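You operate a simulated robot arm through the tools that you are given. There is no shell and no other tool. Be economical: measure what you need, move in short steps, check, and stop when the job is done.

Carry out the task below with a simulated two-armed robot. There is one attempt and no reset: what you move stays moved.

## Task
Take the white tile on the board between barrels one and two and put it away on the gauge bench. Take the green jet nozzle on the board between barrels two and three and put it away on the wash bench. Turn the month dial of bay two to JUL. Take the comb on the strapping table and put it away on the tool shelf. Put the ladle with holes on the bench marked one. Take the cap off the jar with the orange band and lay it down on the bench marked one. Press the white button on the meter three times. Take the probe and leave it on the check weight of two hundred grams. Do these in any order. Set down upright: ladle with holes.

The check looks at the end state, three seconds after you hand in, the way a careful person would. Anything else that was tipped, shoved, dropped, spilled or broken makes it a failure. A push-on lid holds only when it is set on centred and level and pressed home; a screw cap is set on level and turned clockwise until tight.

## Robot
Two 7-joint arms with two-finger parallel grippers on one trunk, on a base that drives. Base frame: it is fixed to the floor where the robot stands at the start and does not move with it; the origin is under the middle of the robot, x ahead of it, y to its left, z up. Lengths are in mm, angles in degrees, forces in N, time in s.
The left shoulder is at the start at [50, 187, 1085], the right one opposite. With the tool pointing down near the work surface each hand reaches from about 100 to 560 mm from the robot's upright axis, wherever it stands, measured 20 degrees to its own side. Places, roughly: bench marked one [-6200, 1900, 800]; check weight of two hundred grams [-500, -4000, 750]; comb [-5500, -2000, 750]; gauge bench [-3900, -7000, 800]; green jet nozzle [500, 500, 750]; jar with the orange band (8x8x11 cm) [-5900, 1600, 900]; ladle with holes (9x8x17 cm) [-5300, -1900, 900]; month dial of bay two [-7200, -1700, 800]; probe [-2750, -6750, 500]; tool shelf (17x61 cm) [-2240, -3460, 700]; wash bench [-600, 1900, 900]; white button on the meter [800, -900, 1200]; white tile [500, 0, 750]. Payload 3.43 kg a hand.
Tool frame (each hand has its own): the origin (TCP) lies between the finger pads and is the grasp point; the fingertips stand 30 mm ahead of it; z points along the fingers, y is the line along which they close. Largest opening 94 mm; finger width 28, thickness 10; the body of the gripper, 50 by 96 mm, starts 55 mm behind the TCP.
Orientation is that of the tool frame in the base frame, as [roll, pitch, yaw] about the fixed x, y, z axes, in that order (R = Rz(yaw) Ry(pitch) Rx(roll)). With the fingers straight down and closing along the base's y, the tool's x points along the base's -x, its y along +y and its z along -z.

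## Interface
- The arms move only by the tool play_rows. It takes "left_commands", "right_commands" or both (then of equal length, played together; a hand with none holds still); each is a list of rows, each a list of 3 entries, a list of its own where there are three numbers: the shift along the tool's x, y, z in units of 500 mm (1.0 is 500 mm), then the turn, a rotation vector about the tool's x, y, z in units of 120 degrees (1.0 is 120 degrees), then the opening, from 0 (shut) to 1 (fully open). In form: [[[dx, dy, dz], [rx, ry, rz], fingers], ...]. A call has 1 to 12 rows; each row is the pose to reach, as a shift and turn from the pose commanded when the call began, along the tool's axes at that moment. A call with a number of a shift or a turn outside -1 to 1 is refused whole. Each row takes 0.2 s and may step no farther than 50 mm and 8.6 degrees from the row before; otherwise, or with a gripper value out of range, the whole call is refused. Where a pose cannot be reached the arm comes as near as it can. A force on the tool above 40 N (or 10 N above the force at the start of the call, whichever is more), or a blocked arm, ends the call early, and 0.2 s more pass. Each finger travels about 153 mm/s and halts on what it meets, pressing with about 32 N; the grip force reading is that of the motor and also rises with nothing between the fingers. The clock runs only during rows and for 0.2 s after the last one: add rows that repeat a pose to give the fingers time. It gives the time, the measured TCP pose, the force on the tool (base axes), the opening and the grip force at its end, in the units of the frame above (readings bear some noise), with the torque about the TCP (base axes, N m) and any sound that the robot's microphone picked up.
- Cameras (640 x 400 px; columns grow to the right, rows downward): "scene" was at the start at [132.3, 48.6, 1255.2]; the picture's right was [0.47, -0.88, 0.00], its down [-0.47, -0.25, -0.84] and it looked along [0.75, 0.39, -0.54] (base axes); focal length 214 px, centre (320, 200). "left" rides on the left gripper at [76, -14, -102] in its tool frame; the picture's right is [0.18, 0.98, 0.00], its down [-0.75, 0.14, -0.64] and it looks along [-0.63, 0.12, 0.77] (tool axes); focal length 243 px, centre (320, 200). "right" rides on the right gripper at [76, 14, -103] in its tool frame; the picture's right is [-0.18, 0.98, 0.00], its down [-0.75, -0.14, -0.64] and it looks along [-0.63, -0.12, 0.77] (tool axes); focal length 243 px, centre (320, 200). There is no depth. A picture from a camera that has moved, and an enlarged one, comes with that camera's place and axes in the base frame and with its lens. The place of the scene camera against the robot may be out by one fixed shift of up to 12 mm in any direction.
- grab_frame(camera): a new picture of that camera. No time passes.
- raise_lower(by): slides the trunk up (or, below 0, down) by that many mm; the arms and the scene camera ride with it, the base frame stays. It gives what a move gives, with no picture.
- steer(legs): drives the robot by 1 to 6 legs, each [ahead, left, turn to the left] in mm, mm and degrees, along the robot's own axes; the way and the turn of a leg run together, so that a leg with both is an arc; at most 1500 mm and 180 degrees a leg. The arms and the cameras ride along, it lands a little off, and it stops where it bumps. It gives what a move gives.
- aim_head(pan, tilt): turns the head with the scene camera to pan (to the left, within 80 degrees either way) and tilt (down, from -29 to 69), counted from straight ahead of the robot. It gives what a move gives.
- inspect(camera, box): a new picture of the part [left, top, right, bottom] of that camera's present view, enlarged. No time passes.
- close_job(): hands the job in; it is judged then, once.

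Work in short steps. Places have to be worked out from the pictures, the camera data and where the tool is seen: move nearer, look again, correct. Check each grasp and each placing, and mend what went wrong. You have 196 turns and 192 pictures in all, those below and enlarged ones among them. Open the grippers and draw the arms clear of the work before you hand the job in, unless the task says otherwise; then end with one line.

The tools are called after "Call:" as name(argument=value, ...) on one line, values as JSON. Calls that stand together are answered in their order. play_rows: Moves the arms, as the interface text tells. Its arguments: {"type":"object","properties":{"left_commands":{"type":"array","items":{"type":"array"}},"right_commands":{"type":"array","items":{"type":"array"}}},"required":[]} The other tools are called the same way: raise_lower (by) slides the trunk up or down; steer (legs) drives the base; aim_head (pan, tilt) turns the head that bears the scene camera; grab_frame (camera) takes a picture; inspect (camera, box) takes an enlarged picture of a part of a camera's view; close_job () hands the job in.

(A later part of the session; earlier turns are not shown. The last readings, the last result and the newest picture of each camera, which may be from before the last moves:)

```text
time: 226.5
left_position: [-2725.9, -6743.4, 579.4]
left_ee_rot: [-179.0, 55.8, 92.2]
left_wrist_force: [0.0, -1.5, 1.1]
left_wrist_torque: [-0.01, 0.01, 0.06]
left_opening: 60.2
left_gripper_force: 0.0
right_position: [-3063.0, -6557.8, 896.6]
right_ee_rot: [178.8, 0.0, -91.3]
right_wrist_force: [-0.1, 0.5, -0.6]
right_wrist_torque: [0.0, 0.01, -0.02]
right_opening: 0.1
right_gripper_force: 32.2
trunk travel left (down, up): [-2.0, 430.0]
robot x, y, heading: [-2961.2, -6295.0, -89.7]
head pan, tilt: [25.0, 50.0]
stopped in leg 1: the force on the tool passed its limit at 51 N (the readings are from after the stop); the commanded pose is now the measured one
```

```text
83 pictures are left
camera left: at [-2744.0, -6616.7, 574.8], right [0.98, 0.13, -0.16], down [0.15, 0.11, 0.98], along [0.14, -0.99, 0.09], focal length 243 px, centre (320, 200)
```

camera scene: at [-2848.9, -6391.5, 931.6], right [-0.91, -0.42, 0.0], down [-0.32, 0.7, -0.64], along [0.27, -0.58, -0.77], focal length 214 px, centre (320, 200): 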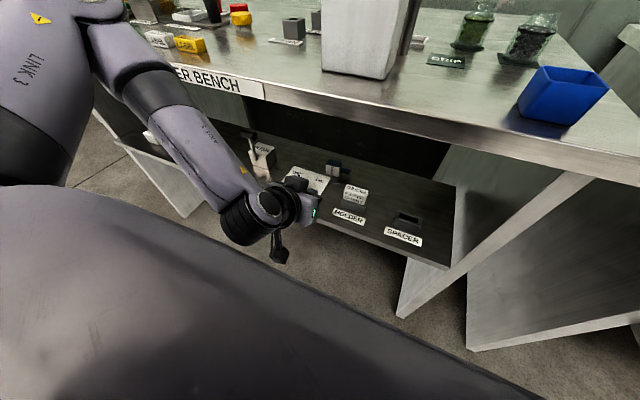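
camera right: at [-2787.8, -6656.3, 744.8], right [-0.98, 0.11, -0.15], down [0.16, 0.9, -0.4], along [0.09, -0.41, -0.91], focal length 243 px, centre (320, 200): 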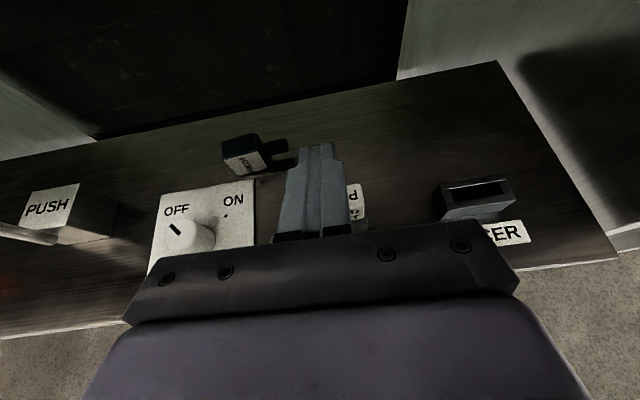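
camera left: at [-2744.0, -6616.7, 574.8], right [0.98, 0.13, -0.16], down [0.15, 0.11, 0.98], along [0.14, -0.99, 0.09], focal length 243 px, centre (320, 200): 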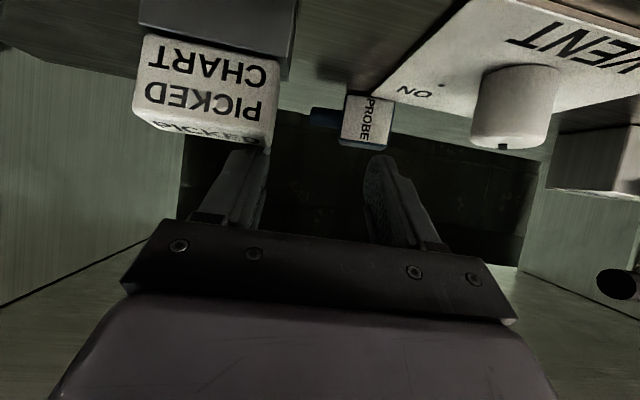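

A finger hooked behind the chart's edge when I opened. Close the fingers, then pull straight out.

Call:
play_rows(left_commands=[[[0, 0, 0], [0, 0, 0], 0.3], [[0, 0.01, 0], [0, 0, 0], 0], [[0, 0.03, 0], [0, 0, 0], 0], [[0, 0.05, 0], [0, 0, 0], 0]])

Call:
grab_frame(camera="left")

```text
time: 227.5
left_position: [-2701.2, -6742.9, 579.0]
left_ee_rot: [-178.9, 55.5, 92.2]
left_wrist_force: [0.4, 0.1, -0.2]
left_wrist_torque: [0.0, -0.07, -0.02]
left_opening: 0.3
left_gripper_force: 32.4
right_position: [-3062.2, -6557.5, 896.0]
right_ee_rot: [178.9, -0.2, -91.3]
right_wrist_force: [-0.8, 0.3, 0.2]
right_wrist_torque: [-0.01, 0.02, 0.0]
right_opening: 0.0
right_gripper_force: 31.8
trunk travel left (down, up): [-2.0, 430.0]
robot x, y, heading: [-2963.7, -6295.6, -90.1]
head pan, tilt: [25.0, 50.0]
```

```text
82 pictures are left
camera left: at [-2718.2, -6615.7, 574.2], right [0.98, 0.13, -0.16], down [0.15, 0.11, 0.98], along [0.14, -0.99, 0.09], focal length 243 px, centre (320, 200)
```

left: 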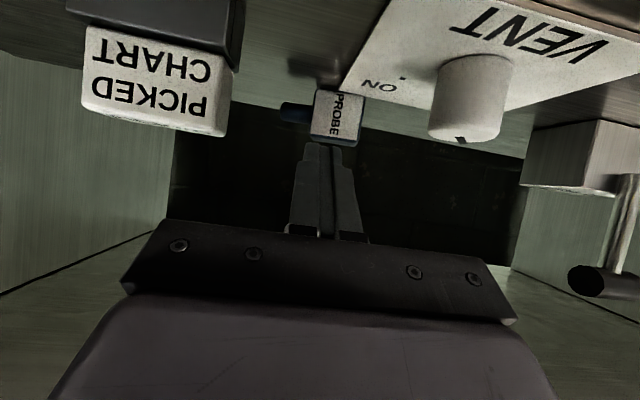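

Chart is upright in its holder. The probe head is at x≈-2705…-2660, so a grasp at x=-2681 clears the chart. I approach above it with fingers ~62 mm open, gripping the head's top above the stem.

Call:
play_rows(left_commands=[[[-0.02, 0.04, 0.03], [0, 0, 0], 0.3], [[-0.055, 0.04, 0.09], [0, 0, 0], 0.66], [[-0.095, 0.04, 0.153], [0, 0, 0], 0.66], [[-0.095, 0.04, 0.153], [0, 0, 0], 0.66]])

Call:
grab_frame(camera="left")

```text
time: 228.5
left_position: [-2679.1, -6832.1, 573.8]
left_ee_rot: [-178.9, 55.7, 92.4]
left_wrist_force: [0.5, 0.7, 0.1]
left_wrist_torque: [0.01, -0.01, 0.0]
left_opening: 61.9
left_gripper_force: 0.0
right_position: [-3061.3, -6558.9, 897.2]
right_ee_rot: [178.8, -0.3, -91.3]
right_wrist_force: [0.3, -0.2, -0.2]
right_wrist_torque: [0.0, -0.01, 0.0]
right_opening: 0.1
right_gripper_force: 32.4
trunk travel left (down, up): [-2.0, 430.0]
robot x, y, heading: [-2963.7, -6295.0, -89.7]
head pan, tilt: [25.0, 50.0]
```

```text
81 pictures are left
camera left: at [-2696.8, -6705.0, 570.3], right [0.98, 0.13, -0.16], down [0.15, 0.11, 0.98], along [0.14, -0.99, 0.09], focal length 243 px, centre (320, 200)
```

left: 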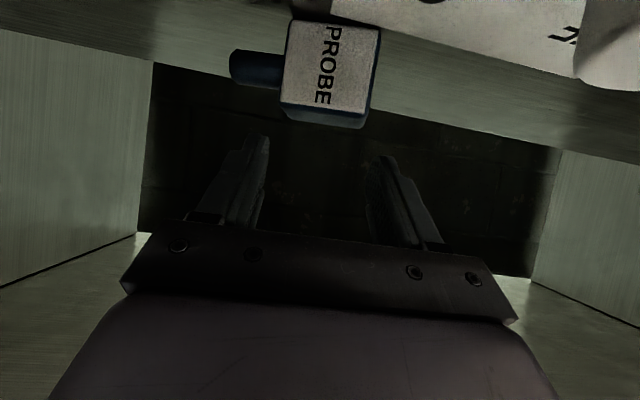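

Well aligned. Descend 26 mm and close.

Call:
play_rows(left_commands=[[[0.02, 0, 0.014], [0, 0, 0], 0.66], [[0.043, 0, 0.029], [0, 0, 0], 0.66], [[0.043, 0, 0.029], [0, 0, 0], 0.66], [[0.043, 0, 0.029], [0, 0, 0], 0.4], [[0.043, 0, 0.029], [0, 0, 0], 0.2], [[0.043, 0, 0.029], [0, 0, 0], 0], [[0.043, 0, 0.029], [0, 0, 0], 0]])

Call:
grab_frame(camera="left")

```text
time: 230.1
left_position: [-2679.4, -6831.8, 548.5]
left_ee_rot: [-179.0, 55.6, 92.2]
left_wrist_force: [1.9, -0.1, 1.9]
left_wrist_torque: [-0.03, -0.03, -0.05]
left_opening: 46.7
left_gripper_force: 32.4
right_position: [-3062.8, -6556.7, 897.7]
right_ee_rot: [178.7, -0.2, -91.4]
right_wrist_force: [-0.4, -0.5, -1.1]
right_wrist_torque: [-0.02, -0.01, -0.02]
right_opening: 0.0
right_gripper_force: 32.0
trunk travel left (down, up): [-2.0, 430.0]
robot x, y, heading: [-2960.9, -6293.1, -89.6]
head pan, tilt: [25.0, 50.0]
```

```text
80 pictures are left
camera left: at [-2697.3, -6704.5, 544.2], right [0.98, 0.13, -0.16], down [0.15, 0.11, 0.98], along [0.14, -0.99, 0.09], focal length 243 px, centre (320, 200)
```

left: 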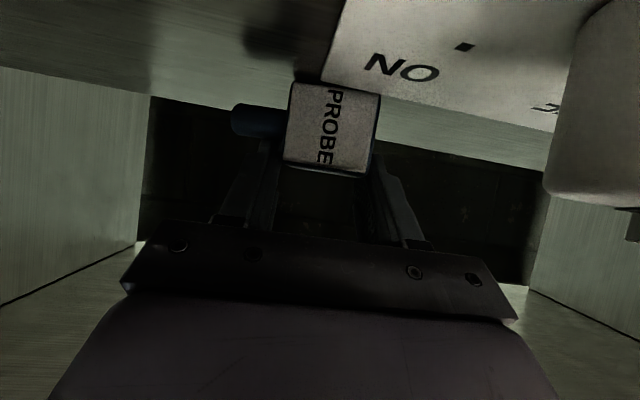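

Gripped (46.7 mm). Lift 30 mm and check it comes along.

Call:
play_rows(left_commands=[[[-0.025, 0, -0.017], [0, 0, 0], 0], [[-0.049, 0, -0.034], [0, 0, 0], 0], [[0.0, 0, -0.105], [0, 0, 0], 0], [[0.05, 0, -0.178], [0, 0, 0], 0]])

Call:
grab_frame(camera="left")

```text
time: 231.1
left_position: [-2678.0, -6743.5, 578.0]
left_ee_rot: [-179.1, 55.6, 92.2]
left_wrist_force: [-0.2, 0.9, -0.6]
left_wrist_torque: [-0.03, -0.01, 0.02]
left_opening: 46.7
left_gripper_force: 32.1
right_position: [-3061.4, -6558.8, 896.3]
right_ee_rot: [178.8, -0.2, -91.4]
right_wrist_force: [-0.3, 0.2, -0.1]
right_wrist_torque: [0.02, 0.0, -0.04]
right_opening: 0.0
right_gripper_force: 32.1
trunk travel left (down, up): [-2.0, 430.0]
robot x, y, heading: [-2958.4, -6295.8, -89.7]
head pan, tilt: [25.0, 50.0]
```

```text
79 pictures are left
camera left: at [-2696.4, -6616.8, 574.2], right [0.98, 0.13, -0.16], down [0.15, 0.11, 0.98], along [0.14, -0.99, 0.09], focal length 243 px, centre (320, 200)
```

left: 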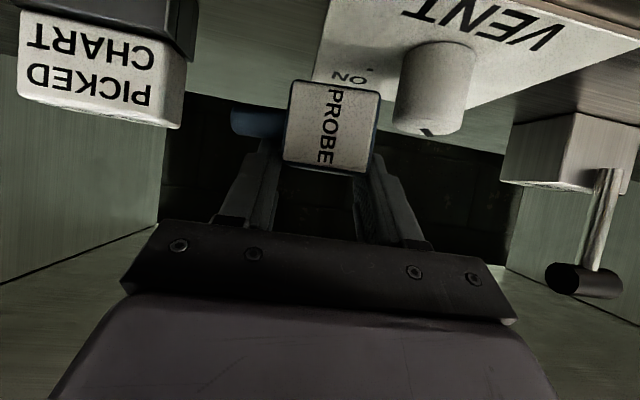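

Probe in hand. Back out from the bench, raise the trunk, and drive toward the check-weight table.

Call:
steer(legs=[[-380, 0, 0]])

Call:
raise_lower(by=300)

Call:
steer(legs=[[0, 0, 90], [1400, 0, 0], [0, 1400, 0]])

Call:
aim_head(pan=20, tilt=20)

Call:
grab_frame(camera="scene")

```text
time: 233.4
left_position: [-2678.4, -6366.6, 578.2]
left_ee_rot: [-179.1, 55.6, 92.5]
left_wrist_force: [-0.2, 0.5, -0.2]
left_wrist_torque: [0.01, 0.01, 0.02]
left_opening: 46.2
left_gripper_force: 31.5
right_position: [-3064.8, -6183.9, 895.5]
right_ee_rot: [178.7, -0.2, -91.0]
right_wrist_force: [0.4, -0.2, -0.1]
right_wrist_torque: [0.0, 0.01, -0.05]
right_opening: 0.0
right_gripper_force: 31.7
trunk travel left (down, up): [-2.0, 430.0]
robot x, y, heading: [-2961.1, -5915.4, -89.5]
head pan, tilt: [25.0, 50.0]
```

```text
time: 236.4
left_position: [-2679.0, -6367.4, 878.7]
left_ee_rot: [-179.0, 55.7, 92.4]
left_wrist_force: [-0.6, 0.0, -0.2]
left_wrist_torque: [-0.01, -0.01, 0.0]
left_opening: 46.0
left_gripper_force: 32.2
right_position: [-3063.5, -6182.1, 1196.2]
right_ee_rot: [178.8, -0.3, -91.0]
right_wrist_force: [0.5, 1.0, 0.3]
right_wrist_torque: [-0.02, -0.01, 0.0]
right_opening: 0.0
right_gripper_force: 32.0
trunk travel left (down, up): [-302.0, 130.0]
robot x, y, heading: [-2964.6, -5920.7, -89.4]
head pan, tilt: [25.0, 50.0]
```

```text
time: 240.0
left_position: [-2465.7, -5766.0, 873.4]
left_ee_rot: [178.6, 54.5, 165.0]
left_wrist_force: [1.1, 0.3, 0.4]
left_wrist_torque: [0.0, 0.0, -0.02]
left_opening: 46.3
left_gripper_force: 31.9
right_position: [-2718.7, -6086.9, 1194.4]
right_ee_rot: [179.1, 0.3, -13.0]
right_wrist_force: [-0.1, -0.1, -0.4]
right_wrist_torque: [0.03, 0.02, -0.02]
right_opening: 0.1
right_gripper_force: 31.8
trunk travel left (down, up): [-302.0, 130.0]
robot x, y, heading: [-2965.3, -5925.8, -11.4]
head pan, tilt: [25.0, 50.0]
heard: click
stopped in leg 1: the robot was blocked; the commanded pose is now the measured one
```

```text
time: 241.0
left_position: [-2464.8, -5762.2, 872.4]
left_ee_rot: [178.2, 54.4, 164.8]
left_wrist_force: [-0.3, -0.4, -0.2]
left_wrist_torque: [0.03, -0.01, 0.01]
left_opening: 46.4
left_gripper_force: 32.4
right_position: [-2717.7, -6086.5, 1192.5]
right_ee_rot: [179.3, 0.4, -12.9]
right_wrist_force: [-0.2, 0.3, 0.5]
right_wrist_torque: [0.02, -0.02, -0.01]
right_opening: 0.0
right_gripper_force: 31.6
trunk travel left (down, up): [-302.0, 130.0]
robot x, y, heading: [-2961.1, -5924.2, -11.0]
head pan, tilt: [20.0, 20.0]
```

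```text
78 pictures are left
camera scene: at [-2810.3, -5924.6, 1275.9], right [0.15, -0.99, -0.01], down [-0.35, -0.04, -0.94], along [0.93, 0.15, -0.35], focal length 214 px, centre (320, 200)
```

scene: 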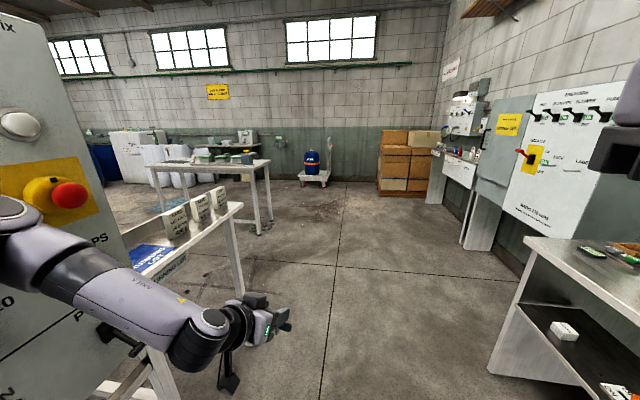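

The turn bumped the left arm into a control cabinet (click heard). Turn back 12° and look at the cabinet.

Call:
steer(legs=[[0, 0, -14]])

Call:
aim_head(pan=65, tilt=15)

Call:
grab_frame(camera="scene")

```text
time: 242.2
left_position: [-2442.2, -5879.1, 875.5]
left_ee_rot: [179.4, 55.0, 152.1]
left_wrist_force: [-0.7, 0.2, -1.3]
left_wrist_torque: [0.0, -0.02, 0.0]
left_opening: 46.1
left_gripper_force: 32.0
right_position: [-2766.9, -6128.2, 1196.1]
right_ee_rot: [178.7, -0.1, -27.0]
right_wrist_force: [-0.3, 0.0, -0.3]
right_wrist_torque: [0.01, 0.03, 0.02]
right_opening: 0.0
right_gripper_force: 32.1
trunk travel left (down, up): [-302.0, 130.0]
robot x, y, heading: [-2964.7, -5923.4, -25.3]
head pan, tilt: [20.0, 20.0]
```

```text
time: 243.3
left_position: [-2442.2, -5878.7, 875.9]
left_ee_rot: [179.3, 55.1, 152.3]
left_wrist_force: [-0.7, -0.3, -0.5]
left_wrist_torque: [-0.01, 0.01, 0.01]
left_opening: 46.3
left_gripper_force: 32.1
right_position: [-2766.0, -6129.3, 1197.1]
right_ee_rot: [178.7, 0.0, -27.1]
right_wrist_force: [-0.3, 0.1, -0.2]
right_wrist_torque: [-0.02, 0.0, -0.03]
right_opening: 0.0
right_gripper_force: 32.2
trunk travel left (down, up): [-302.0, 130.0]
robot x, y, heading: [-2959.6, -5928.4, -25.3]
head pan, tilt: [65.0, 15.0]
```

```text
77 pictures are left
camera scene: at [-2841.4, -5882.1, 1285.3], right [0.64, -0.77, 0.0], down [-0.2, -0.17, -0.97], along [0.74, 0.62, -0.26], focal length 214 px, centre (320, 200)
```

scene: 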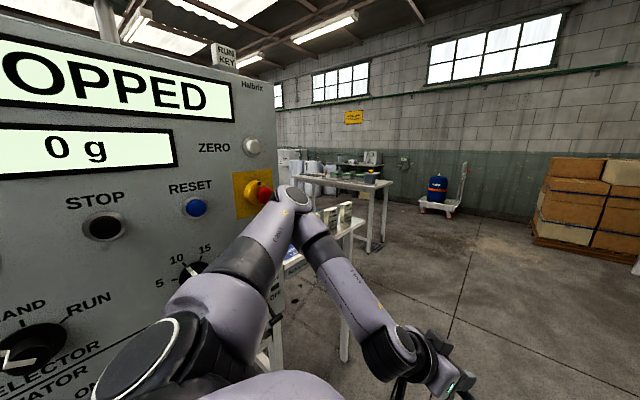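

The panel shows STOPPED. Zoom in to see which control was touched.

Call:
inspect(camera="scene", box=[0, 130, 300, 400])

```text
1.48 times, centred on (150, 265) of scene
camera zoom: at [-2841.4, -5882.1, 1285.3], right [0.64, -0.77, 0.0], down [-0.2, -0.17, -0.97], along [0.74, 0.62, -0.26], focal length 318 px, centre (572, 104)
```

zoom: 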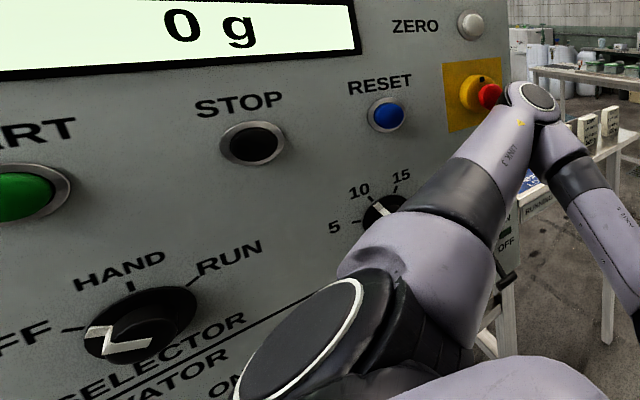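

I'll get clear first: turn back to face the benches, strafe left down the aisle, then turn toward the table and look back at the panel.

Call:
steer(legs=[[0, 0, -65], [0, 1350, 0], [0, 0, 130]])

Call:
aim_head(pan=79, tilt=10)

Call:
grab_frame(camera="scene")

```text
time: 263.7
left_position: [-1444.7, -5471.7, 874.9]
left_ee_rot: [179.4, 55.1, -142.0]
left_wrist_force: [0.1, 0.1, -0.4]
left_wrist_torque: [-0.01, 0.0, 0.02]
left_opening: 46.1
left_gripper_force: 31.9
right_position: [-1349.5, -5871.3, 1195.9]
right_ee_rot: [178.7, -0.1, 38.7]
right_wrist_force: [-0.1, 0.0, 1.3]
right_wrist_torque: [-0.02, -0.02, -0.01]
right_opening: 0.3
right_gripper_force: 32.0
trunk travel left (down, up): [-302.0, 130.0]
robot x, y, heading: [-1617.5, -5962.0, 40.3]
head pan, tilt: [65.0, 15.0]
```

```text
time: 264.4
left_position: [-1443.8, -5472.7, 877.1]
left_ee_rot: [179.4, 55.1, -142.1]
left_wrist_force: [-0.8, -0.8, 0.4]
left_wrist_torque: [0.02, 0.02, 0.0]
left_opening: 46.2
left_gripper_force: 32.0
right_position: [-1349.9, -5871.5, 1195.9]
right_ee_rot: [178.7, -0.1, 38.8]
right_wrist_force: [0.6, -0.9, 0.7]
right_wrist_torque: [-0.03, 0.0, 0.01]
right_opening: 0.0
right_gripper_force: 31.8
trunk travel left (down, up): [-302.0, 130.0]
robot x, y, heading: [-1617.0, -5963.0, 40.4]
head pan, tilt: [79.0, 10.0]
```

```text
75 pictures are left
camera scene: at [-1623.5, -5837.4, 1293.4], right [0.87, 0.49, 0.0], down [0.09, -0.15, -0.98], along [-0.48, 0.86, -0.17], focal length 214 px, centre (320, 200)
```

scene: 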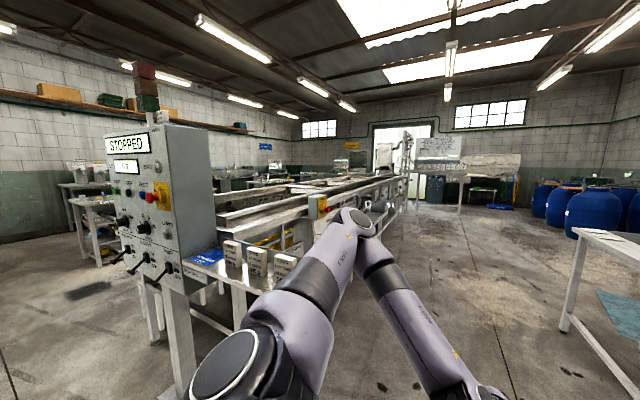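

Call:
inspect(camera="scene", box=[95, 120, 225, 290])

```text
2.35 times, centred on (160, 205) of scene
camera zoom: at [-1623.5, -5837.4, 1293.4], right [0.87, 0.49, 0.0], down [0.09, -0.15, -0.98], along [-0.48, 0.86, -0.17], focal length 505 px, centre (696, 188)
```

zoom: 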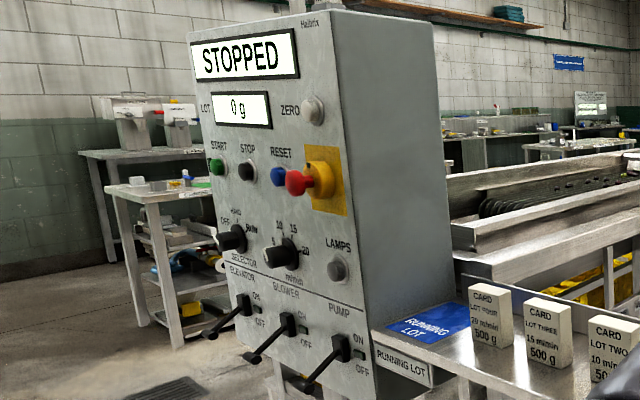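

E-stop and levers look undisturbed and display is a normal STOPPED. Continue to the check-weight table's west side.

Call:
steer(legs=[[0, 0, -40], [0, 1500, 0], [150, 300, 0]])

Call:
aim_head(pan=0, tilt=25)

Call:
grab_frame(camera="scene")

```text
time: 282.6
left_position: [-1047.7, -3872.6, 875.9]
left_ee_rot: [179.4, 55.1, 178.8]
left_wrist_force: [0.3, 0.5, -0.9]
left_wrist_torque: [-0.01, 0.01, -0.01]
left_opening: 46.1
left_gripper_force: 31.9
right_position: [-1224.7, -4242.0, 1197.0]
right_ee_rot: [178.7, -0.1, -0.3]
right_wrist_force: [0.3, -0.1, -1.0]
right_wrist_torque: [0.0, 0.02, 0.01]
right_opening: 0.0
right_gripper_force: 32.4
trunk travel left (down, up): [-302.0, 130.0]
robot x, y, heading: [-1487.1, -4145.3, 1.5]
head pan, tilt: [79.0, 10.0]
```

```text
time: 284.1
left_position: [-1046.5, -3873.5, 876.1]
left_ee_rot: [179.4, 55.1, 178.8]
left_wrist_force: [0.4, -0.4, -1.0]
left_wrist_torque: [0.01, 0.01, -0.01]
left_opening: 46.1
left_gripper_force: 32.4
right_position: [-1223.8, -4242.3, 1196.7]
right_ee_rot: [178.6, -0.1, -0.4]
right_wrist_force: [-1.1, -0.2, -0.4]
right_wrist_torque: [0.0, 0.02, -0.02]
right_opening: 0.0
right_gripper_force: 31.9
trunk travel left (down, up): [-302.0, 130.0]
robot x, y, heading: [-1490.4, -4144.3, 1.6]
head pan, tilt: [0.0, 25.0]
```

```text
73 pictures are left
camera scene: at [-1344.7, -4134.8, 1269.1], right [0.02, -1.0, 0.0], down [-0.42, -0.01, -0.91], along [0.91, 0.02, -0.42], focal length 214 px, centre (320, 200)
```

scene: 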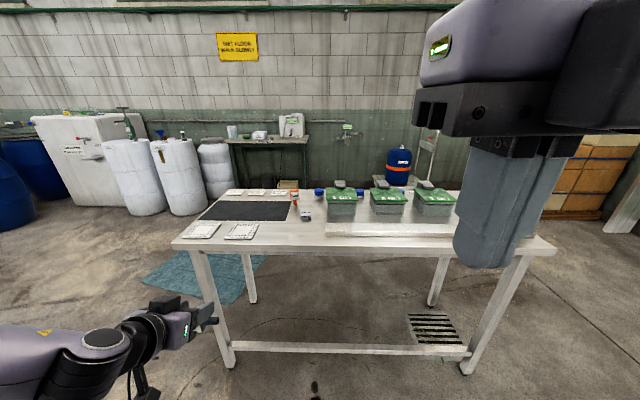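

Zoom on the table items.

Call:
inspect(camera="scene", box=[180, 170, 460, 260])

```text
2.29 times, centred on (320, 215) of scene
camera zoom: at [-1344.7, -4134.8, 1269.1], right [0.02, -1.0, 0.0], down [-0.42, -0.01, -0.91], along [0.91, 0.02, -0.42], focal length 490 px, centre (320, 166)
```

zoom: 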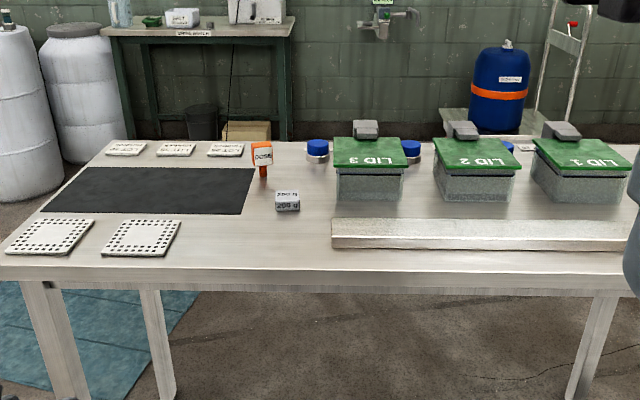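

The white "200 g" block is at ≈(-479,-4052), table top ~785. Raise the trunk 80 mm and drive to the table.

Call:
raise_lower(by=80)

Call:
steer(legs=[[420, -160, -1.5]])

Call:
aim_head(pan=25, tilt=40)

Call:
grab_frame(camera="scene")

Call:
grab_frame(camera="left")

```text
time: 285.2
left_position: [-1045.6, -3872.7, 955.0]
left_ee_rot: [179.5, 55.0, 178.8]
left_wrist_force: [0.2, 1.2, -1.0]
left_wrist_torque: [-0.02, -0.03, 0.05]
left_opening: 46.1
left_gripper_force: 32.0
right_position: [-1223.8, -4241.9, 1274.9]
right_ee_rot: [178.7, 0.0, -0.4]
right_wrist_force: [-0.3, 0.1, -0.3]
right_wrist_torque: [0.0, 0.01, -0.04]
right_opening: 0.0
right_gripper_force: 31.9
trunk travel left (down, up): [-382.0, 50.0]
robot x, y, heading: [-1486.4, -4145.8, 1.2]
head pan, tilt: [0.0, 25.0]
```

```text
time: 288.0
left_position: [-611.9, -4035.7, 956.1]
left_ee_rot: [179.5, 55.0, 177.7]
left_wrist_force: [0.7, -0.4, -0.6]
left_wrist_torque: [-0.01, 0.01, -0.02]
left_opening: 46.4
left_gripper_force: 31.9
right_position: [-796.8, -4401.1, 1276.2]
right_ee_rot: [178.8, -0.1, -1.5]
right_wrist_force: [0.5, -0.2, -0.3]
right_wrist_torque: [-0.01, 0.02, -0.01]
right_opening: 0.0
right_gripper_force: 32.3
trunk travel left (down, up): [-382.0, 50.0]
robot x, y, heading: [-1064.1, -4298.8, 0.2]
head pan, tilt: [0.0, 25.0]
```

```text
time: 288.9
left_position: [-612.5, -4035.1, 955.8]
left_ee_rot: [179.4, 55.0, 177.6]
left_wrist_force: [0.7, -0.3, -0.2]
left_wrist_torque: [0.0, 0.01, 0.02]
left_opening: 46.1
left_gripper_force: 31.9
right_position: [-797.2, -4402.2, 1275.8]
right_ee_rot: [178.7, -0.2, -1.5]
right_wrist_force: [-0.4, 0.4, -0.3]
right_wrist_torque: [0.0, -0.02, 0.0]
right_opening: 0.0
right_gripper_force: 32.4
trunk travel left (down, up): [-382.0, 50.0]
robot x, y, heading: [-1061.4, -4297.2, 0.0]
head pan, tilt: [25.0, 40.0]
```

```text
71 pictures are left
camera scene: at [-931.6, -4255.9, 1325.8], right [0.42, -0.91, 0.0], down [-0.58, -0.27, -0.77], along [0.69, 0.33, -0.64], focal length 214 px, centre (320, 200)
```

scene: 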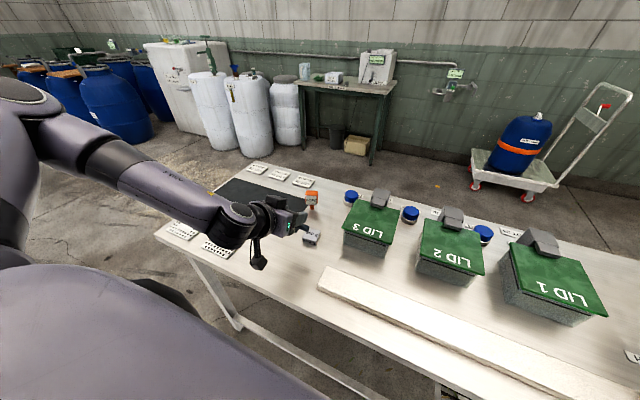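

```text
70 pictures are left
camera left: at [-741.7, -4045.5, 952.6], right [-0.07, 0.99, -0.14], down [-0.09, 0.14, 0.99], along [0.99, 0.09, 0.08], focal length 243 px, centre (320, 200)
```

left: 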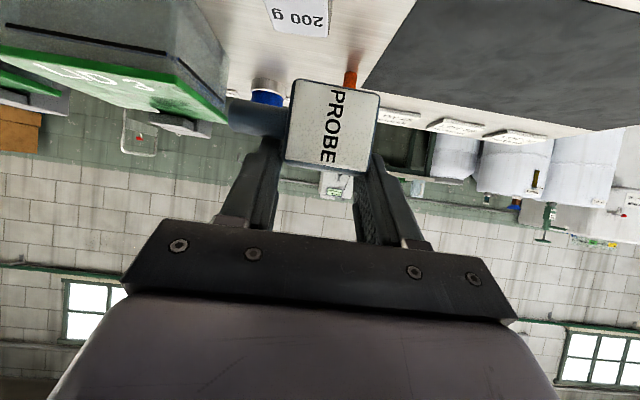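

Triangulation: weight top front edge ≈(-602,-4062,877); the hand is almost over it, ~20 mm above. Pull back 80 mm to see it properly.

Call:
play_rows(left_commands=[[[0.01, 0, -0.07], [0, 0, 0], 0], [[0.059, 0, -0.154], [0, 0, 0], 0], [[0.059, 0, -0.154], [0, 0, 0], 0]])

Call:
grab_frame(camera="left")

Call:
inspect(camera="scene", box=[240, 170, 360, 270])

```text
time: 289.7
left_position: [-660.7, -4029.2, 961.4]
left_ee_rot: [179.4, 55.2, 177.7]
left_wrist_force: [0.8, -0.5, -0.8]
left_wrist_torque: [-0.01, 0.0, 0.02]
left_opening: 46.1
left_gripper_force: 32.0
left hand out of reach, approached as far as the arm can: row 2, 3
right_position: [-799.0, -4401.5, 1275.8]
right_ee_rot: [178.7, -0.2, -1.5]
right_wrist_force: [0.2, -0.1, 0.5]
right_wrist_torque: [-0.04, 0.04, 0.0]
right_opening: 0.1
right_gripper_force: 32.4
trunk travel left (down, up): [-382.0, 50.0]
robot x, y, heading: [-1062.7, -4298.0, 0.0]
head pan, tilt: [25.0, 40.0]
```

```text
69 pictures are left
camera left: at [-789.5, -4039.0, 958.6], right [-0.07, 0.99, -0.14], down [-0.09, 0.14, 0.99], along [0.99, 0.08, 0.08], focal length 243 px, centre (320, 200)
```

left: 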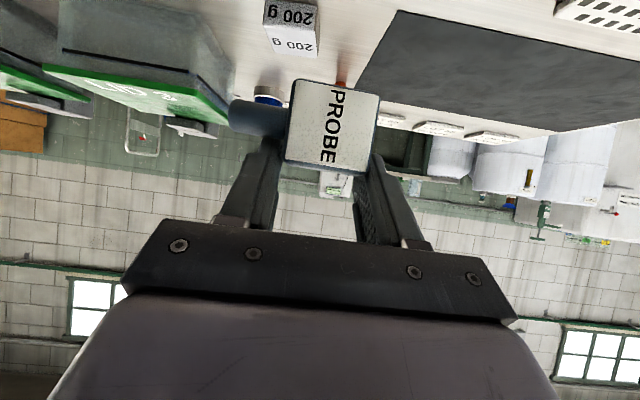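

```text
4.00 times, centred on (300, 220) of scene
camera zoom: at [-931.9, -4255.9, 1325.8], right [0.42, -0.91, 0.0], down [-0.58, -0.27, -0.77], along [0.69, 0.33, -0.64], focal length 858 px, centre (400, 120)
```

zoom: 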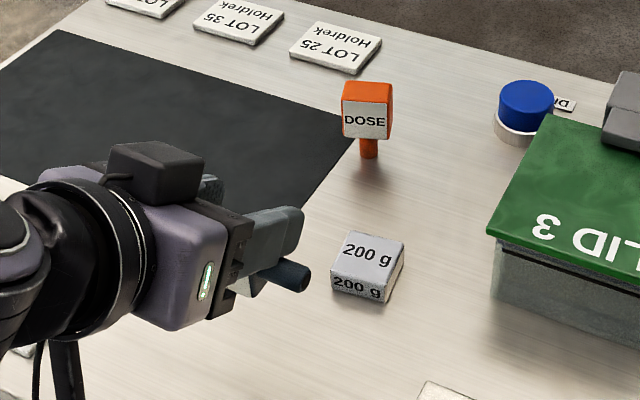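

Weight top centre ≈ (-564,-4060,842). Move the probe above it, ~30 mm up, and check.

Call:
play_rows(left_commands=[[[-0.035, -0.016, 0.05], [0, 0, 0], 0], [[-0.06, -0.033, 0.115], [0, 0, 0], 0], [[-0.048, -0.049, 0.176], [0, 0, 0], 0], [[-0.048, -0.049, 0.176], [0, 0, 0], 0]])

Call:
inspect(camera="scene", box=[260, 180, 360, 260])

Call:
grab_frame(camera="left")

```text
time: 290.7
left_position: [-574.3, -4057.5, 930.3]
left_ee_rot: [179.4, 55.1, 177.7]
left_wrist_force: [0.9, 0.1, -0.5]
left_wrist_torque: [0.02, 0.0, 0.01]
left_opening: 46.0
left_gripper_force: 32.2
right_position: [-797.6, -4401.0, 1275.6]
right_ee_rot: [178.7, -0.2, -1.5]
right_wrist_force: [-0.6, -0.2, 0.5]
right_wrist_torque: [0.0, 0.02, 0.02]
right_opening: 0.0
right_gripper_force: 32.2
trunk travel left (down, up): [-382.0, 50.0]
robot x, y, heading: [-1061.4, -4300.7, 0.4]
head pan, tilt: [25.0, 40.0]
```

```text
5.00 times, centred on (310, 220) of scene
camera zoom: at [-932.0, -4255.5, 1325.8], right [0.43, -0.91, 0.0], down [-0.58, -0.27, -0.77], along [0.69, 0.33, -0.64], focal length 1072 px, centre (370, 100)
```

zoom: 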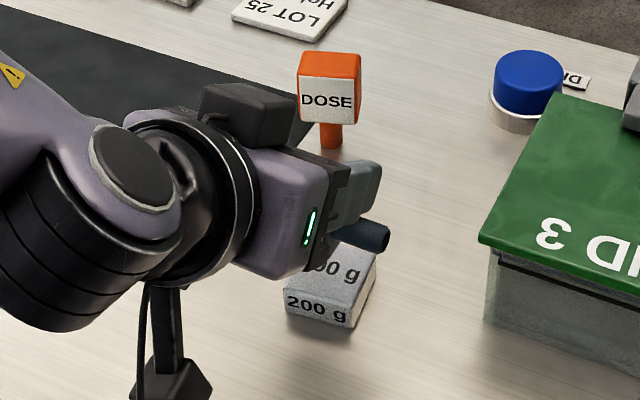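

```text
66 pictures are left
camera left: at [-703.3, -4067.2, 927.2], right [-0.07, 0.99, -0.15], down [-0.09, 0.14, 0.99], along [0.99, 0.09, 0.08], focal length 243 px, centre (320, 200)
```

left: 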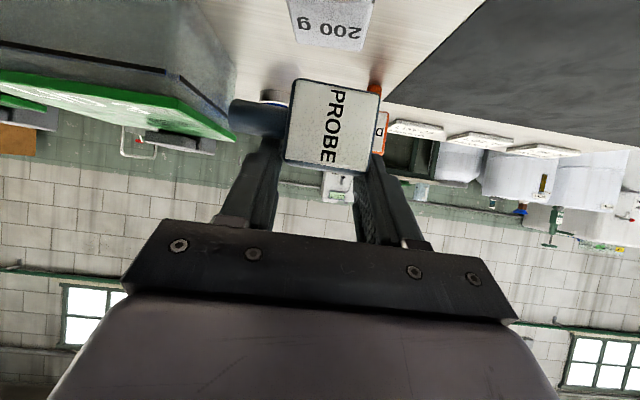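

Aligned in y; x within a few mm. Descend 26 mm and look.

Call:
play_rows(left_commands=[[[0.016, 0, 0.011], [0, 0, 0], 0], [[0.033, 0, 0.023], [0, 0, 0], 0], [[0.043, 0, 0.03], [0, 0, 0], 0], [[0.043, 0, 0.03], [0, 0, 0], 0]])

Call:
grab_frame(camera="left")

```text
time: 291.7
left_position: [-576.6, -4056.5, 907.0]
left_ee_rot: [179.5, 55.0, 177.6]
left_wrist_force: [0.2, -0.2, -0.6]
left_wrist_torque: [0.01, -0.01, 0.06]
left_opening: 46.2
left_gripper_force: 32.3
right_position: [-797.9, -4401.0, 1275.5]
right_ee_rot: [178.7, -0.1, -1.5]
right_wrist_force: [-0.3, 0.2, -0.6]
right_wrist_torque: [0.01, -0.01, -0.01]
right_opening: 0.0
right_gripper_force: 31.7
trunk travel left (down, up): [-382.0, 50.0]
robot x, y, heading: [-1060.7, -4298.8, -0.0]
head pan, tilt: [25.0, 40.0]
```

```text
65 pictures are left
camera left: at [-705.6, -4065.7, 902.6], right [-0.07, 0.99, -0.15], down [-0.09, 0.14, 0.99], along [0.99, 0.09, 0.08], focal length 243 px, centre (320, 200)
```

left: 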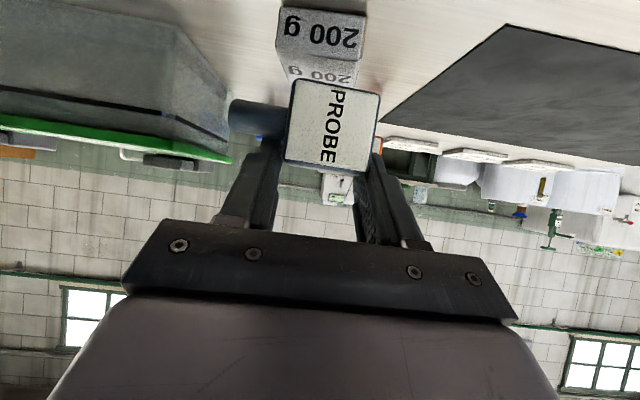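

Head is ~4 mm above the weight, ~6 mm too far left. Shift and lower 5 mm.

Call:
play_rows(left_commands=[[[0.003, -0.01, -0.004], [0, 0, 0], 0], [[0.0116, -0.01, 0.001], [0, 0, 0], 0], [[0.0116, -0.01, 0.001], [0, 0, 0], 0]])

Call:
inspect(camera="left", box=[220, 0, 420, 180])

```text
time: 292.5
left_position: [-580.8, -4056.6, 904.5]
left_ee_rot: [179.6, 54.9, 177.7]
left_wrist_force: [-0.2, 0.0, -0.5]
left_wrist_torque: [0.01, -0.01, 0.03]
left_opening: 45.6
left_gripper_force: 32.1
left hand out of reach, approached as far as the arm can: row 1, 2, 3
right_position: [-798.7, -4401.0, 1276.3]
right_ee_rot: [178.6, -0.2, -1.5]
right_wrist_force: [0.1, -0.2, 0.6]
right_wrist_torque: [0.03, 0.02, -0.03]
right_opening: 0.0
right_gripper_force: 32.3
trunk travel left (down, up): [-382.0, 50.0]
robot x, y, heading: [-1064.4, -4301.7, 0.1]
head pan, tilt: [25.0, 40.0]
```

```text
2.22 times, centred on (320, 90) of left
camera zoom: at [-709.3, -4066.8, 902.7], right [-0.07, 0.99, -0.15], down [-0.09, 0.14, 0.99], along [0.99, 0.08, 0.08], focal length 539 px, centre (320, 444)
```

zoom: 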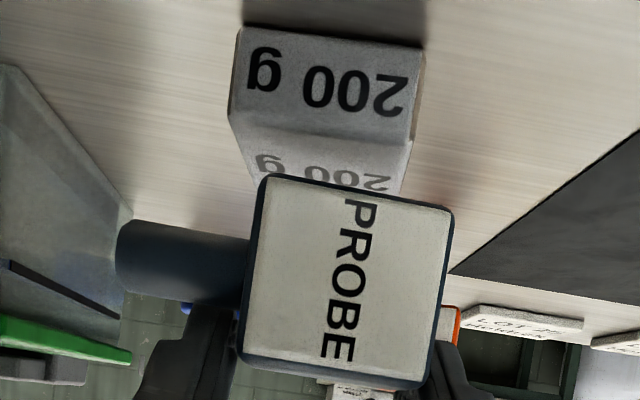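

The arm can't go inward further; nudge the base right 5 mm and lower the trunk 5 mm.

Call:
steer(legs=[[0, -5, 0]])

Call:
raise_lower(by=-5)

Call:
inspect(camera="left", box=[220, 0, 420, 180])

```text
time: 293.2
left_position: [-580.4, -4061.0, 905.2]
left_ee_rot: [179.4, 55.0, 177.6]
left_wrist_force: [0.6, 0.0, -0.4]
left_wrist_torque: [-0.01, 0.04, -0.04]
left_opening: 46.1
left_gripper_force: 32.5
right_position: [-798.7, -4405.4, 1276.8]
right_ee_rot: [178.8, -0.3, -1.5]
right_wrist_force: [-0.8, -0.4, -0.7]
right_wrist_torque: [0.02, -0.03, 0.01]
right_opening: 0.0
right_gripper_force: 31.4
trunk travel left (down, up): [-382.0, 50.0]
robot x, y, heading: [-1061.3, -4302.8, 0.2]
head pan, tilt: [25.0, 40.0]
```

```text
time: 293.8
left_position: [-580.0, -4061.0, 900.2]
left_ee_rot: [179.5, 55.0, 177.6]
left_wrist_force: [-0.1, 0.5, -0.7]
left_wrist_torque: [0.0, -0.01, -0.02]
left_opening: 46.3
left_gripper_force: 31.9
right_position: [-798.0, -4406.7, 1270.5]
right_ee_rot: [178.7, -0.2, -1.6]
right_wrist_force: [0.4, -0.6, -0.2]
right_wrist_torque: [0.01, 0.01, 0.01]
right_opening: 0.0
right_gripper_force: 32.1
trunk travel left (down, up): [-377.0, 55.0]
robot x, y, heading: [-1059.2, -4306.6, -0.0]
head pan, tilt: [25.0, 40.0]
```

```text
2.22 times, centred on (320, 90) of left
camera zoom: at [-709.4, -4071.5, 897.7], right [-0.07, 0.99, -0.15], down [-0.09, 0.14, 0.99], along [0.99, 0.08, 0.08], focal length 539 px, centre (320, 444)
```

zoom: 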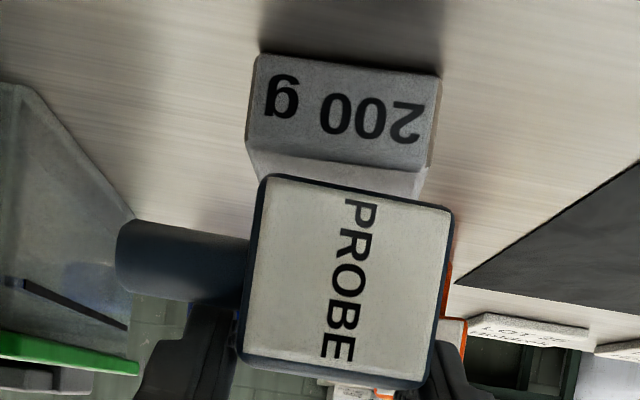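

Keep lowering in small steps until contact.

Call:
raise_lower(by=-4)

Call:
raise_lower(by=-3)

```text
time: 294.3
left_position: [-580.4, -4062.0, 896.0]
left_ee_rot: [179.5, 55.0, 177.6]
left_wrist_force: [-0.3, 0.6, -0.9]
left_wrist_torque: [-0.03, -0.01, -0.02]
left_opening: 46.1
left_gripper_force: 32.1
right_position: [-798.8, -4405.3, 1267.8]
right_ee_rot: [178.7, -0.2, -1.5]
right_wrist_force: [0.0, -0.2, -0.1]
right_wrist_torque: [-0.01, -0.03, -0.05]
right_opening: 0.0
right_gripper_force: 32.2
trunk travel left (down, up): [-373.0, 59.0]
robot x, y, heading: [-1059.8, -4303.5, -0.1]
head pan, tilt: [25.0, 40.0]
```

```text
time: 294.8
left_position: [-580.1, -4060.8, 894.8]
left_ee_rot: [179.5, 54.9, 177.5]
left_wrist_force: [-0.3, 0.5, -0.3]
left_wrist_torque: [-0.02, 0.01, 0.0]
left_opening: 45.8
left_gripper_force: 32.5
right_position: [-797.3, -4404.9, 1263.7]
right_ee_rot: [178.7, -0.2, -1.4]
right_wrist_force: [0.2, 0.5, 0.1]
right_wrist_torque: [-0.01, 0.02, 0.0]
right_opening: 0.1
right_gripper_force: 31.9
trunk travel left (down, up): [-370.0, 62.0]
robot x, y, heading: [-1060.9, -4305.0, 0.1]
head pan, tilt: [25.0, 40.0]
```

No contact yet; look again before going further.

Call:
inspect(camera="left", box=[220, 0, 420, 180])

```text
2.22 times, centred on (320, 90) of left
camera zoom: at [-709.4, -4071.6, 890.7], right [-0.07, 0.99, -0.15], down [-0.09, 0.14, 0.99], along [0.99, 0.08, 0.08], focal length 539 px, centre (320, 444)
```

zoom: 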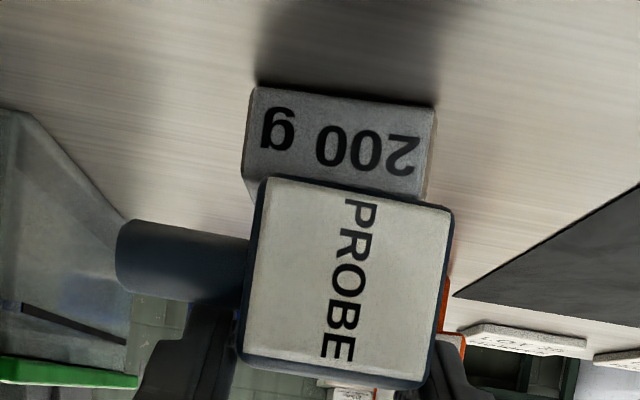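

Call:
raise_lower(by=-2)

Call:
raise_lower(by=-2)

Call:
inspect(camera="scene", box=[270, 190, 350, 260])

```text
time: 295.3
left_position: [-581.7, -4061.7, 892.1]
left_ee_rot: [179.5, 55.0, 177.6]
left_wrist_force: [-0.7, -0.4, -0.2]
left_wrist_torque: [-0.04, -0.02, 0.0]
left_opening: 45.9
left_gripper_force: 32.1
right_position: [-798.9, -4406.1, 1262.9]
right_ee_rot: [178.7, -0.2, -1.5]
right_wrist_force: [-0.5, 0.2, 0.0]
right_wrist_torque: [-0.03, 0.01, -0.01]
right_opening: 0.1
right_gripper_force: 32.2
trunk travel left (down, up): [-368.0, 64.0]
robot x, y, heading: [-1063.1, -4307.5, 0.2]
head pan, tilt: [25.0, 40.0]
```

```text
time: 295.9
left_position: [-581.2, -4061.2, 891.7]
left_ee_rot: [179.5, 55.2, 177.6]
left_wrist_force: [-1.3, 0.1, 9.5]
left_wrist_torque: [-0.1, 0.0, -0.03]
left_opening: 46.0
left_gripper_force: 31.9
right_position: [-798.9, -4405.6, 1260.1]
right_ee_rot: [178.8, -0.2, -1.5]
right_wrist_force: [0.4, -0.3, -0.6]
right_wrist_torque: [0.0, -0.03, 0.01]
right_opening: 0.0
right_gripper_force: 31.9
trunk travel left (down, up): [-366.0, 66.0]
robot x, y, heading: [-1063.7, -4307.2, 0.3]
head pan, tilt: [25.0, 40.0]
```

```text
5.71 times, centred on (310, 225) of scene
camera zoom: at [-932.6, -4260.9, 1310.0], right [0.43, -0.91, 0.0], down [-0.58, -0.27, -0.77], along [0.69, 0.33, -0.64], focal length 1226 px, centre (377, 57)
```

zoom: 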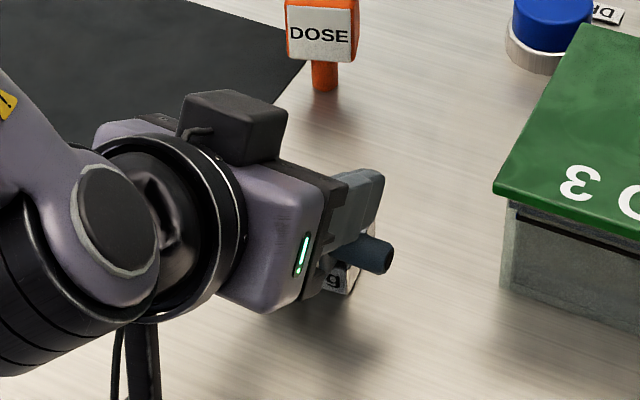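

Contact at ~9 N. Open and withdraw along the fingers.

Call:
play_rows(left_commands=[[[0, 0, 0], [0, 0, 0], 0.55], [[0, 0, 0], [0, 0, 0], 0.64], [[0, 0, 0], [0, 0, 0], 0.7], [[-0.03, 0, -0.03], [0, 0, 0], 0.7], [[-0.06, 0, -0.1], [0, 0, 0], 0.7], [[-0.06, 0, -0.18], [0, 0, 0], 0.7]])

Call:
grab_frame(camera="left")

```text
time: 297.2
left_position: [-637.6, -4058.9, 966.4]
left_ee_rot: [179.4, 54.9, 177.6]
left_wrist_force: [-0.6, 0.8, -0.8]
left_wrist_torque: [0.02, 0.01, -0.02]
left_opening: 66.2
left_gripper_force: 0.0
right_position: [-798.8, -4405.6, 1259.3]
right_ee_rot: [178.6, -0.1, -1.5]
right_wrist_force: [-0.1, 0.4, 0.3]
right_wrist_torque: [0.01, 0.0, 0.0]
right_opening: 0.4
right_gripper_force: 31.8
trunk travel left (down, up): [-366.0, 66.0]
robot x, y, heading: [-1062.9, -4307.2, -0.1]
head pan, tilt: [25.0, 40.0]
```

```text
60 pictures are left
camera left: at [-768.1, -4068.5, 963.6], right [-0.07, 0.99, -0.14], down [-0.09, 0.14, 0.99], along [0.99, 0.08, 0.08], focal length 243 px, centre (320, 200)
```

left: 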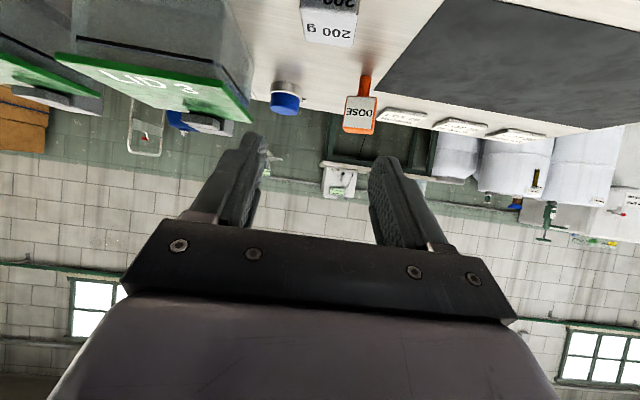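

The probe isn't on the weight; look with the scene camera.

Call:
grab_frame(camera="scene")

```text
59 pictures are left
camera scene: at [-932.3, -4260.5, 1309.8], right [0.42, -0.91, 0.0], down [-0.58, -0.27, -0.77], along [0.69, 0.33, -0.64], focal length 214 px, centre (320, 200)
```

scene: 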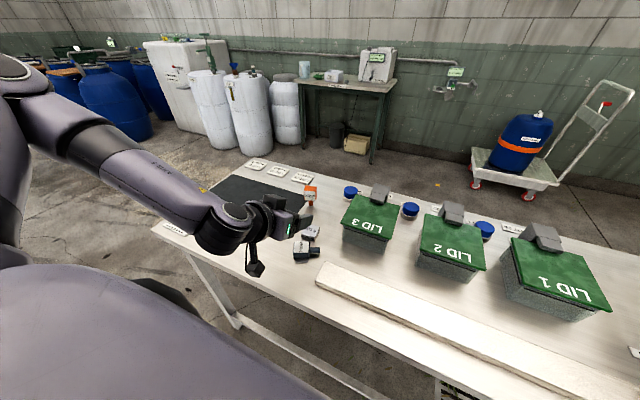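

The probe slid off the near side and lies on the table in front of the weight — now easy to pick from above. Zoom.

Call:
inspect(camera="scene", box=[270, 210, 350, 270])

```text
6.67 times, centred on (310, 240) of scene
camera zoom: at [-932.3, -4260.5, 1309.8], right [0.42, -0.91, 0.0], down [-0.58, -0.27, -0.77], along [0.69, 0.33, -0.64], focal length 1430 px, centre (387, -67)
```

zoom: 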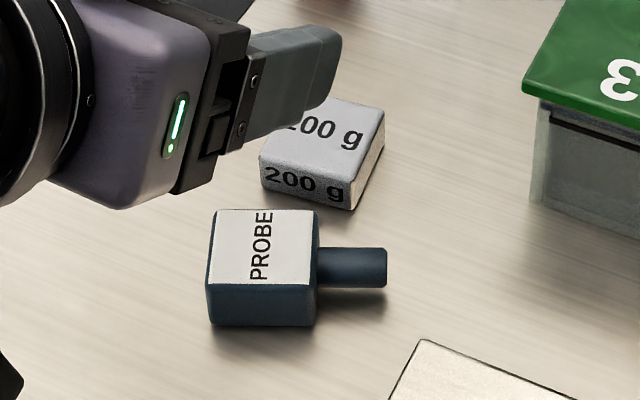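

The probe lies label-up: a flat 44×40 face down, ideal. I turn the left hand vertical above it, then roll 90° so the fingers close along x.

Call:
play_rows(left_commands=[[[-0.009, 0, -0.002], [0, 0.065, 0], 0.57], [[-0.018, 0, -0.004], [0, 0.13, 0], 0.57], [[-0.027, 0, -0.006], [0, 0.195, 0], 0.57], [[-0.036, 0, -0.008], [0, 0.26, 0], 0.57], [[-0.045, 0, -0.011], [0, 0.325, 0], 0.57], [[-0.054, 0, -0.013], [0, 0.39, 0], 0.57], [[-0.063, 0, -0.015], [0, 0.458, 0], 0.57]])

Call:
play_rows(left_commands=[[[0, 0, 0], [0, 0, 0.07], 0.57], [[0, 0, 0], [0, 0, 0.14], 0.57], [[0, 0, 0], [0, 0, 0.21], 0.57], [[0, 0, 0], [0, 0, 0.28], 0.57], [[0, 0, 0], [0, 0, 0.35], 0.57], [[0, 0, 0], [0, 0, 0.42], 0.57], [[0, 0, 0], [0, 0, 0.49], 0.57], [[0, 0, 0], [0, 0, 0.56], 0.57], [[0, 0, 0], [0, 0, 0.63], 0.57], [[0, 0, 0], [0, 0, 0.7], 0.57], [[0, 0, 0], [0, 0, 0.735], 0.57]])

Call:
grab_frame(camera="left")

```text
time: 298.9
left_position: [-625.6, -4060.9, 994.6]
left_ee_rot: [179.6, -0.1, 178.1]
left_wrist_force: [0.6, -0.3, -0.3]
left_wrist_torque: [-0.01, 0.02, 0.06]
left_opening: 53.4
left_gripper_force: 0.0
right_position: [-797.4, -4405.1, 1259.9]
right_ee_rot: [178.8, -0.1, -1.6]
right_wrist_force: [0.0, 0.6, -0.3]
right_wrist_torque: [0.0, 0.03, 0.0]
right_opening: 0.1
right_gripper_force: 32.1
trunk travel left (down, up): [-366.0, 66.0]
robot x, y, heading: [-1062.6, -4306.2, -0.2]
head pan, tilt: [25.0, 40.0]
```

```text
time: 301.2
left_position: [-625.1, -4061.7, 995.9]
left_ee_rot: [-180.0, -0.3, 89.7]
left_wrist_force: [0.2, 0.5, 0.5]
left_wrist_torque: [0.02, 0.03, 0.01]
left_opening: 53.5
left_gripper_force: 0.1
right_position: [-798.0, -4406.3, 1259.0]
right_ee_rot: [178.8, -0.3, -1.5]
right_wrist_force: [0.0, 0.0, 0.3]
right_wrist_torque: [0.0, 0.01, 0.0]
right_opening: 0.1
right_gripper_force: 32.7
trunk travel left (down, up): [-366.0, 66.0]
robot x, y, heading: [-1063.9, -4304.3, 0.3]
head pan, tilt: [25.0, 40.0]
```

```text
57 pictures are left
camera left: at [-639.9, -3985.3, 1099.5], right [0.98, 0.18, 0.0], down [0.14, -0.76, 0.64], along [0.12, -0.63, -0.77], focal length 243 px, centre (320, 200)
```

left: 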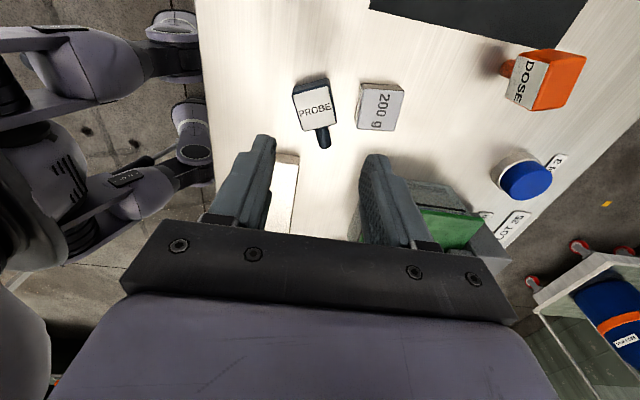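

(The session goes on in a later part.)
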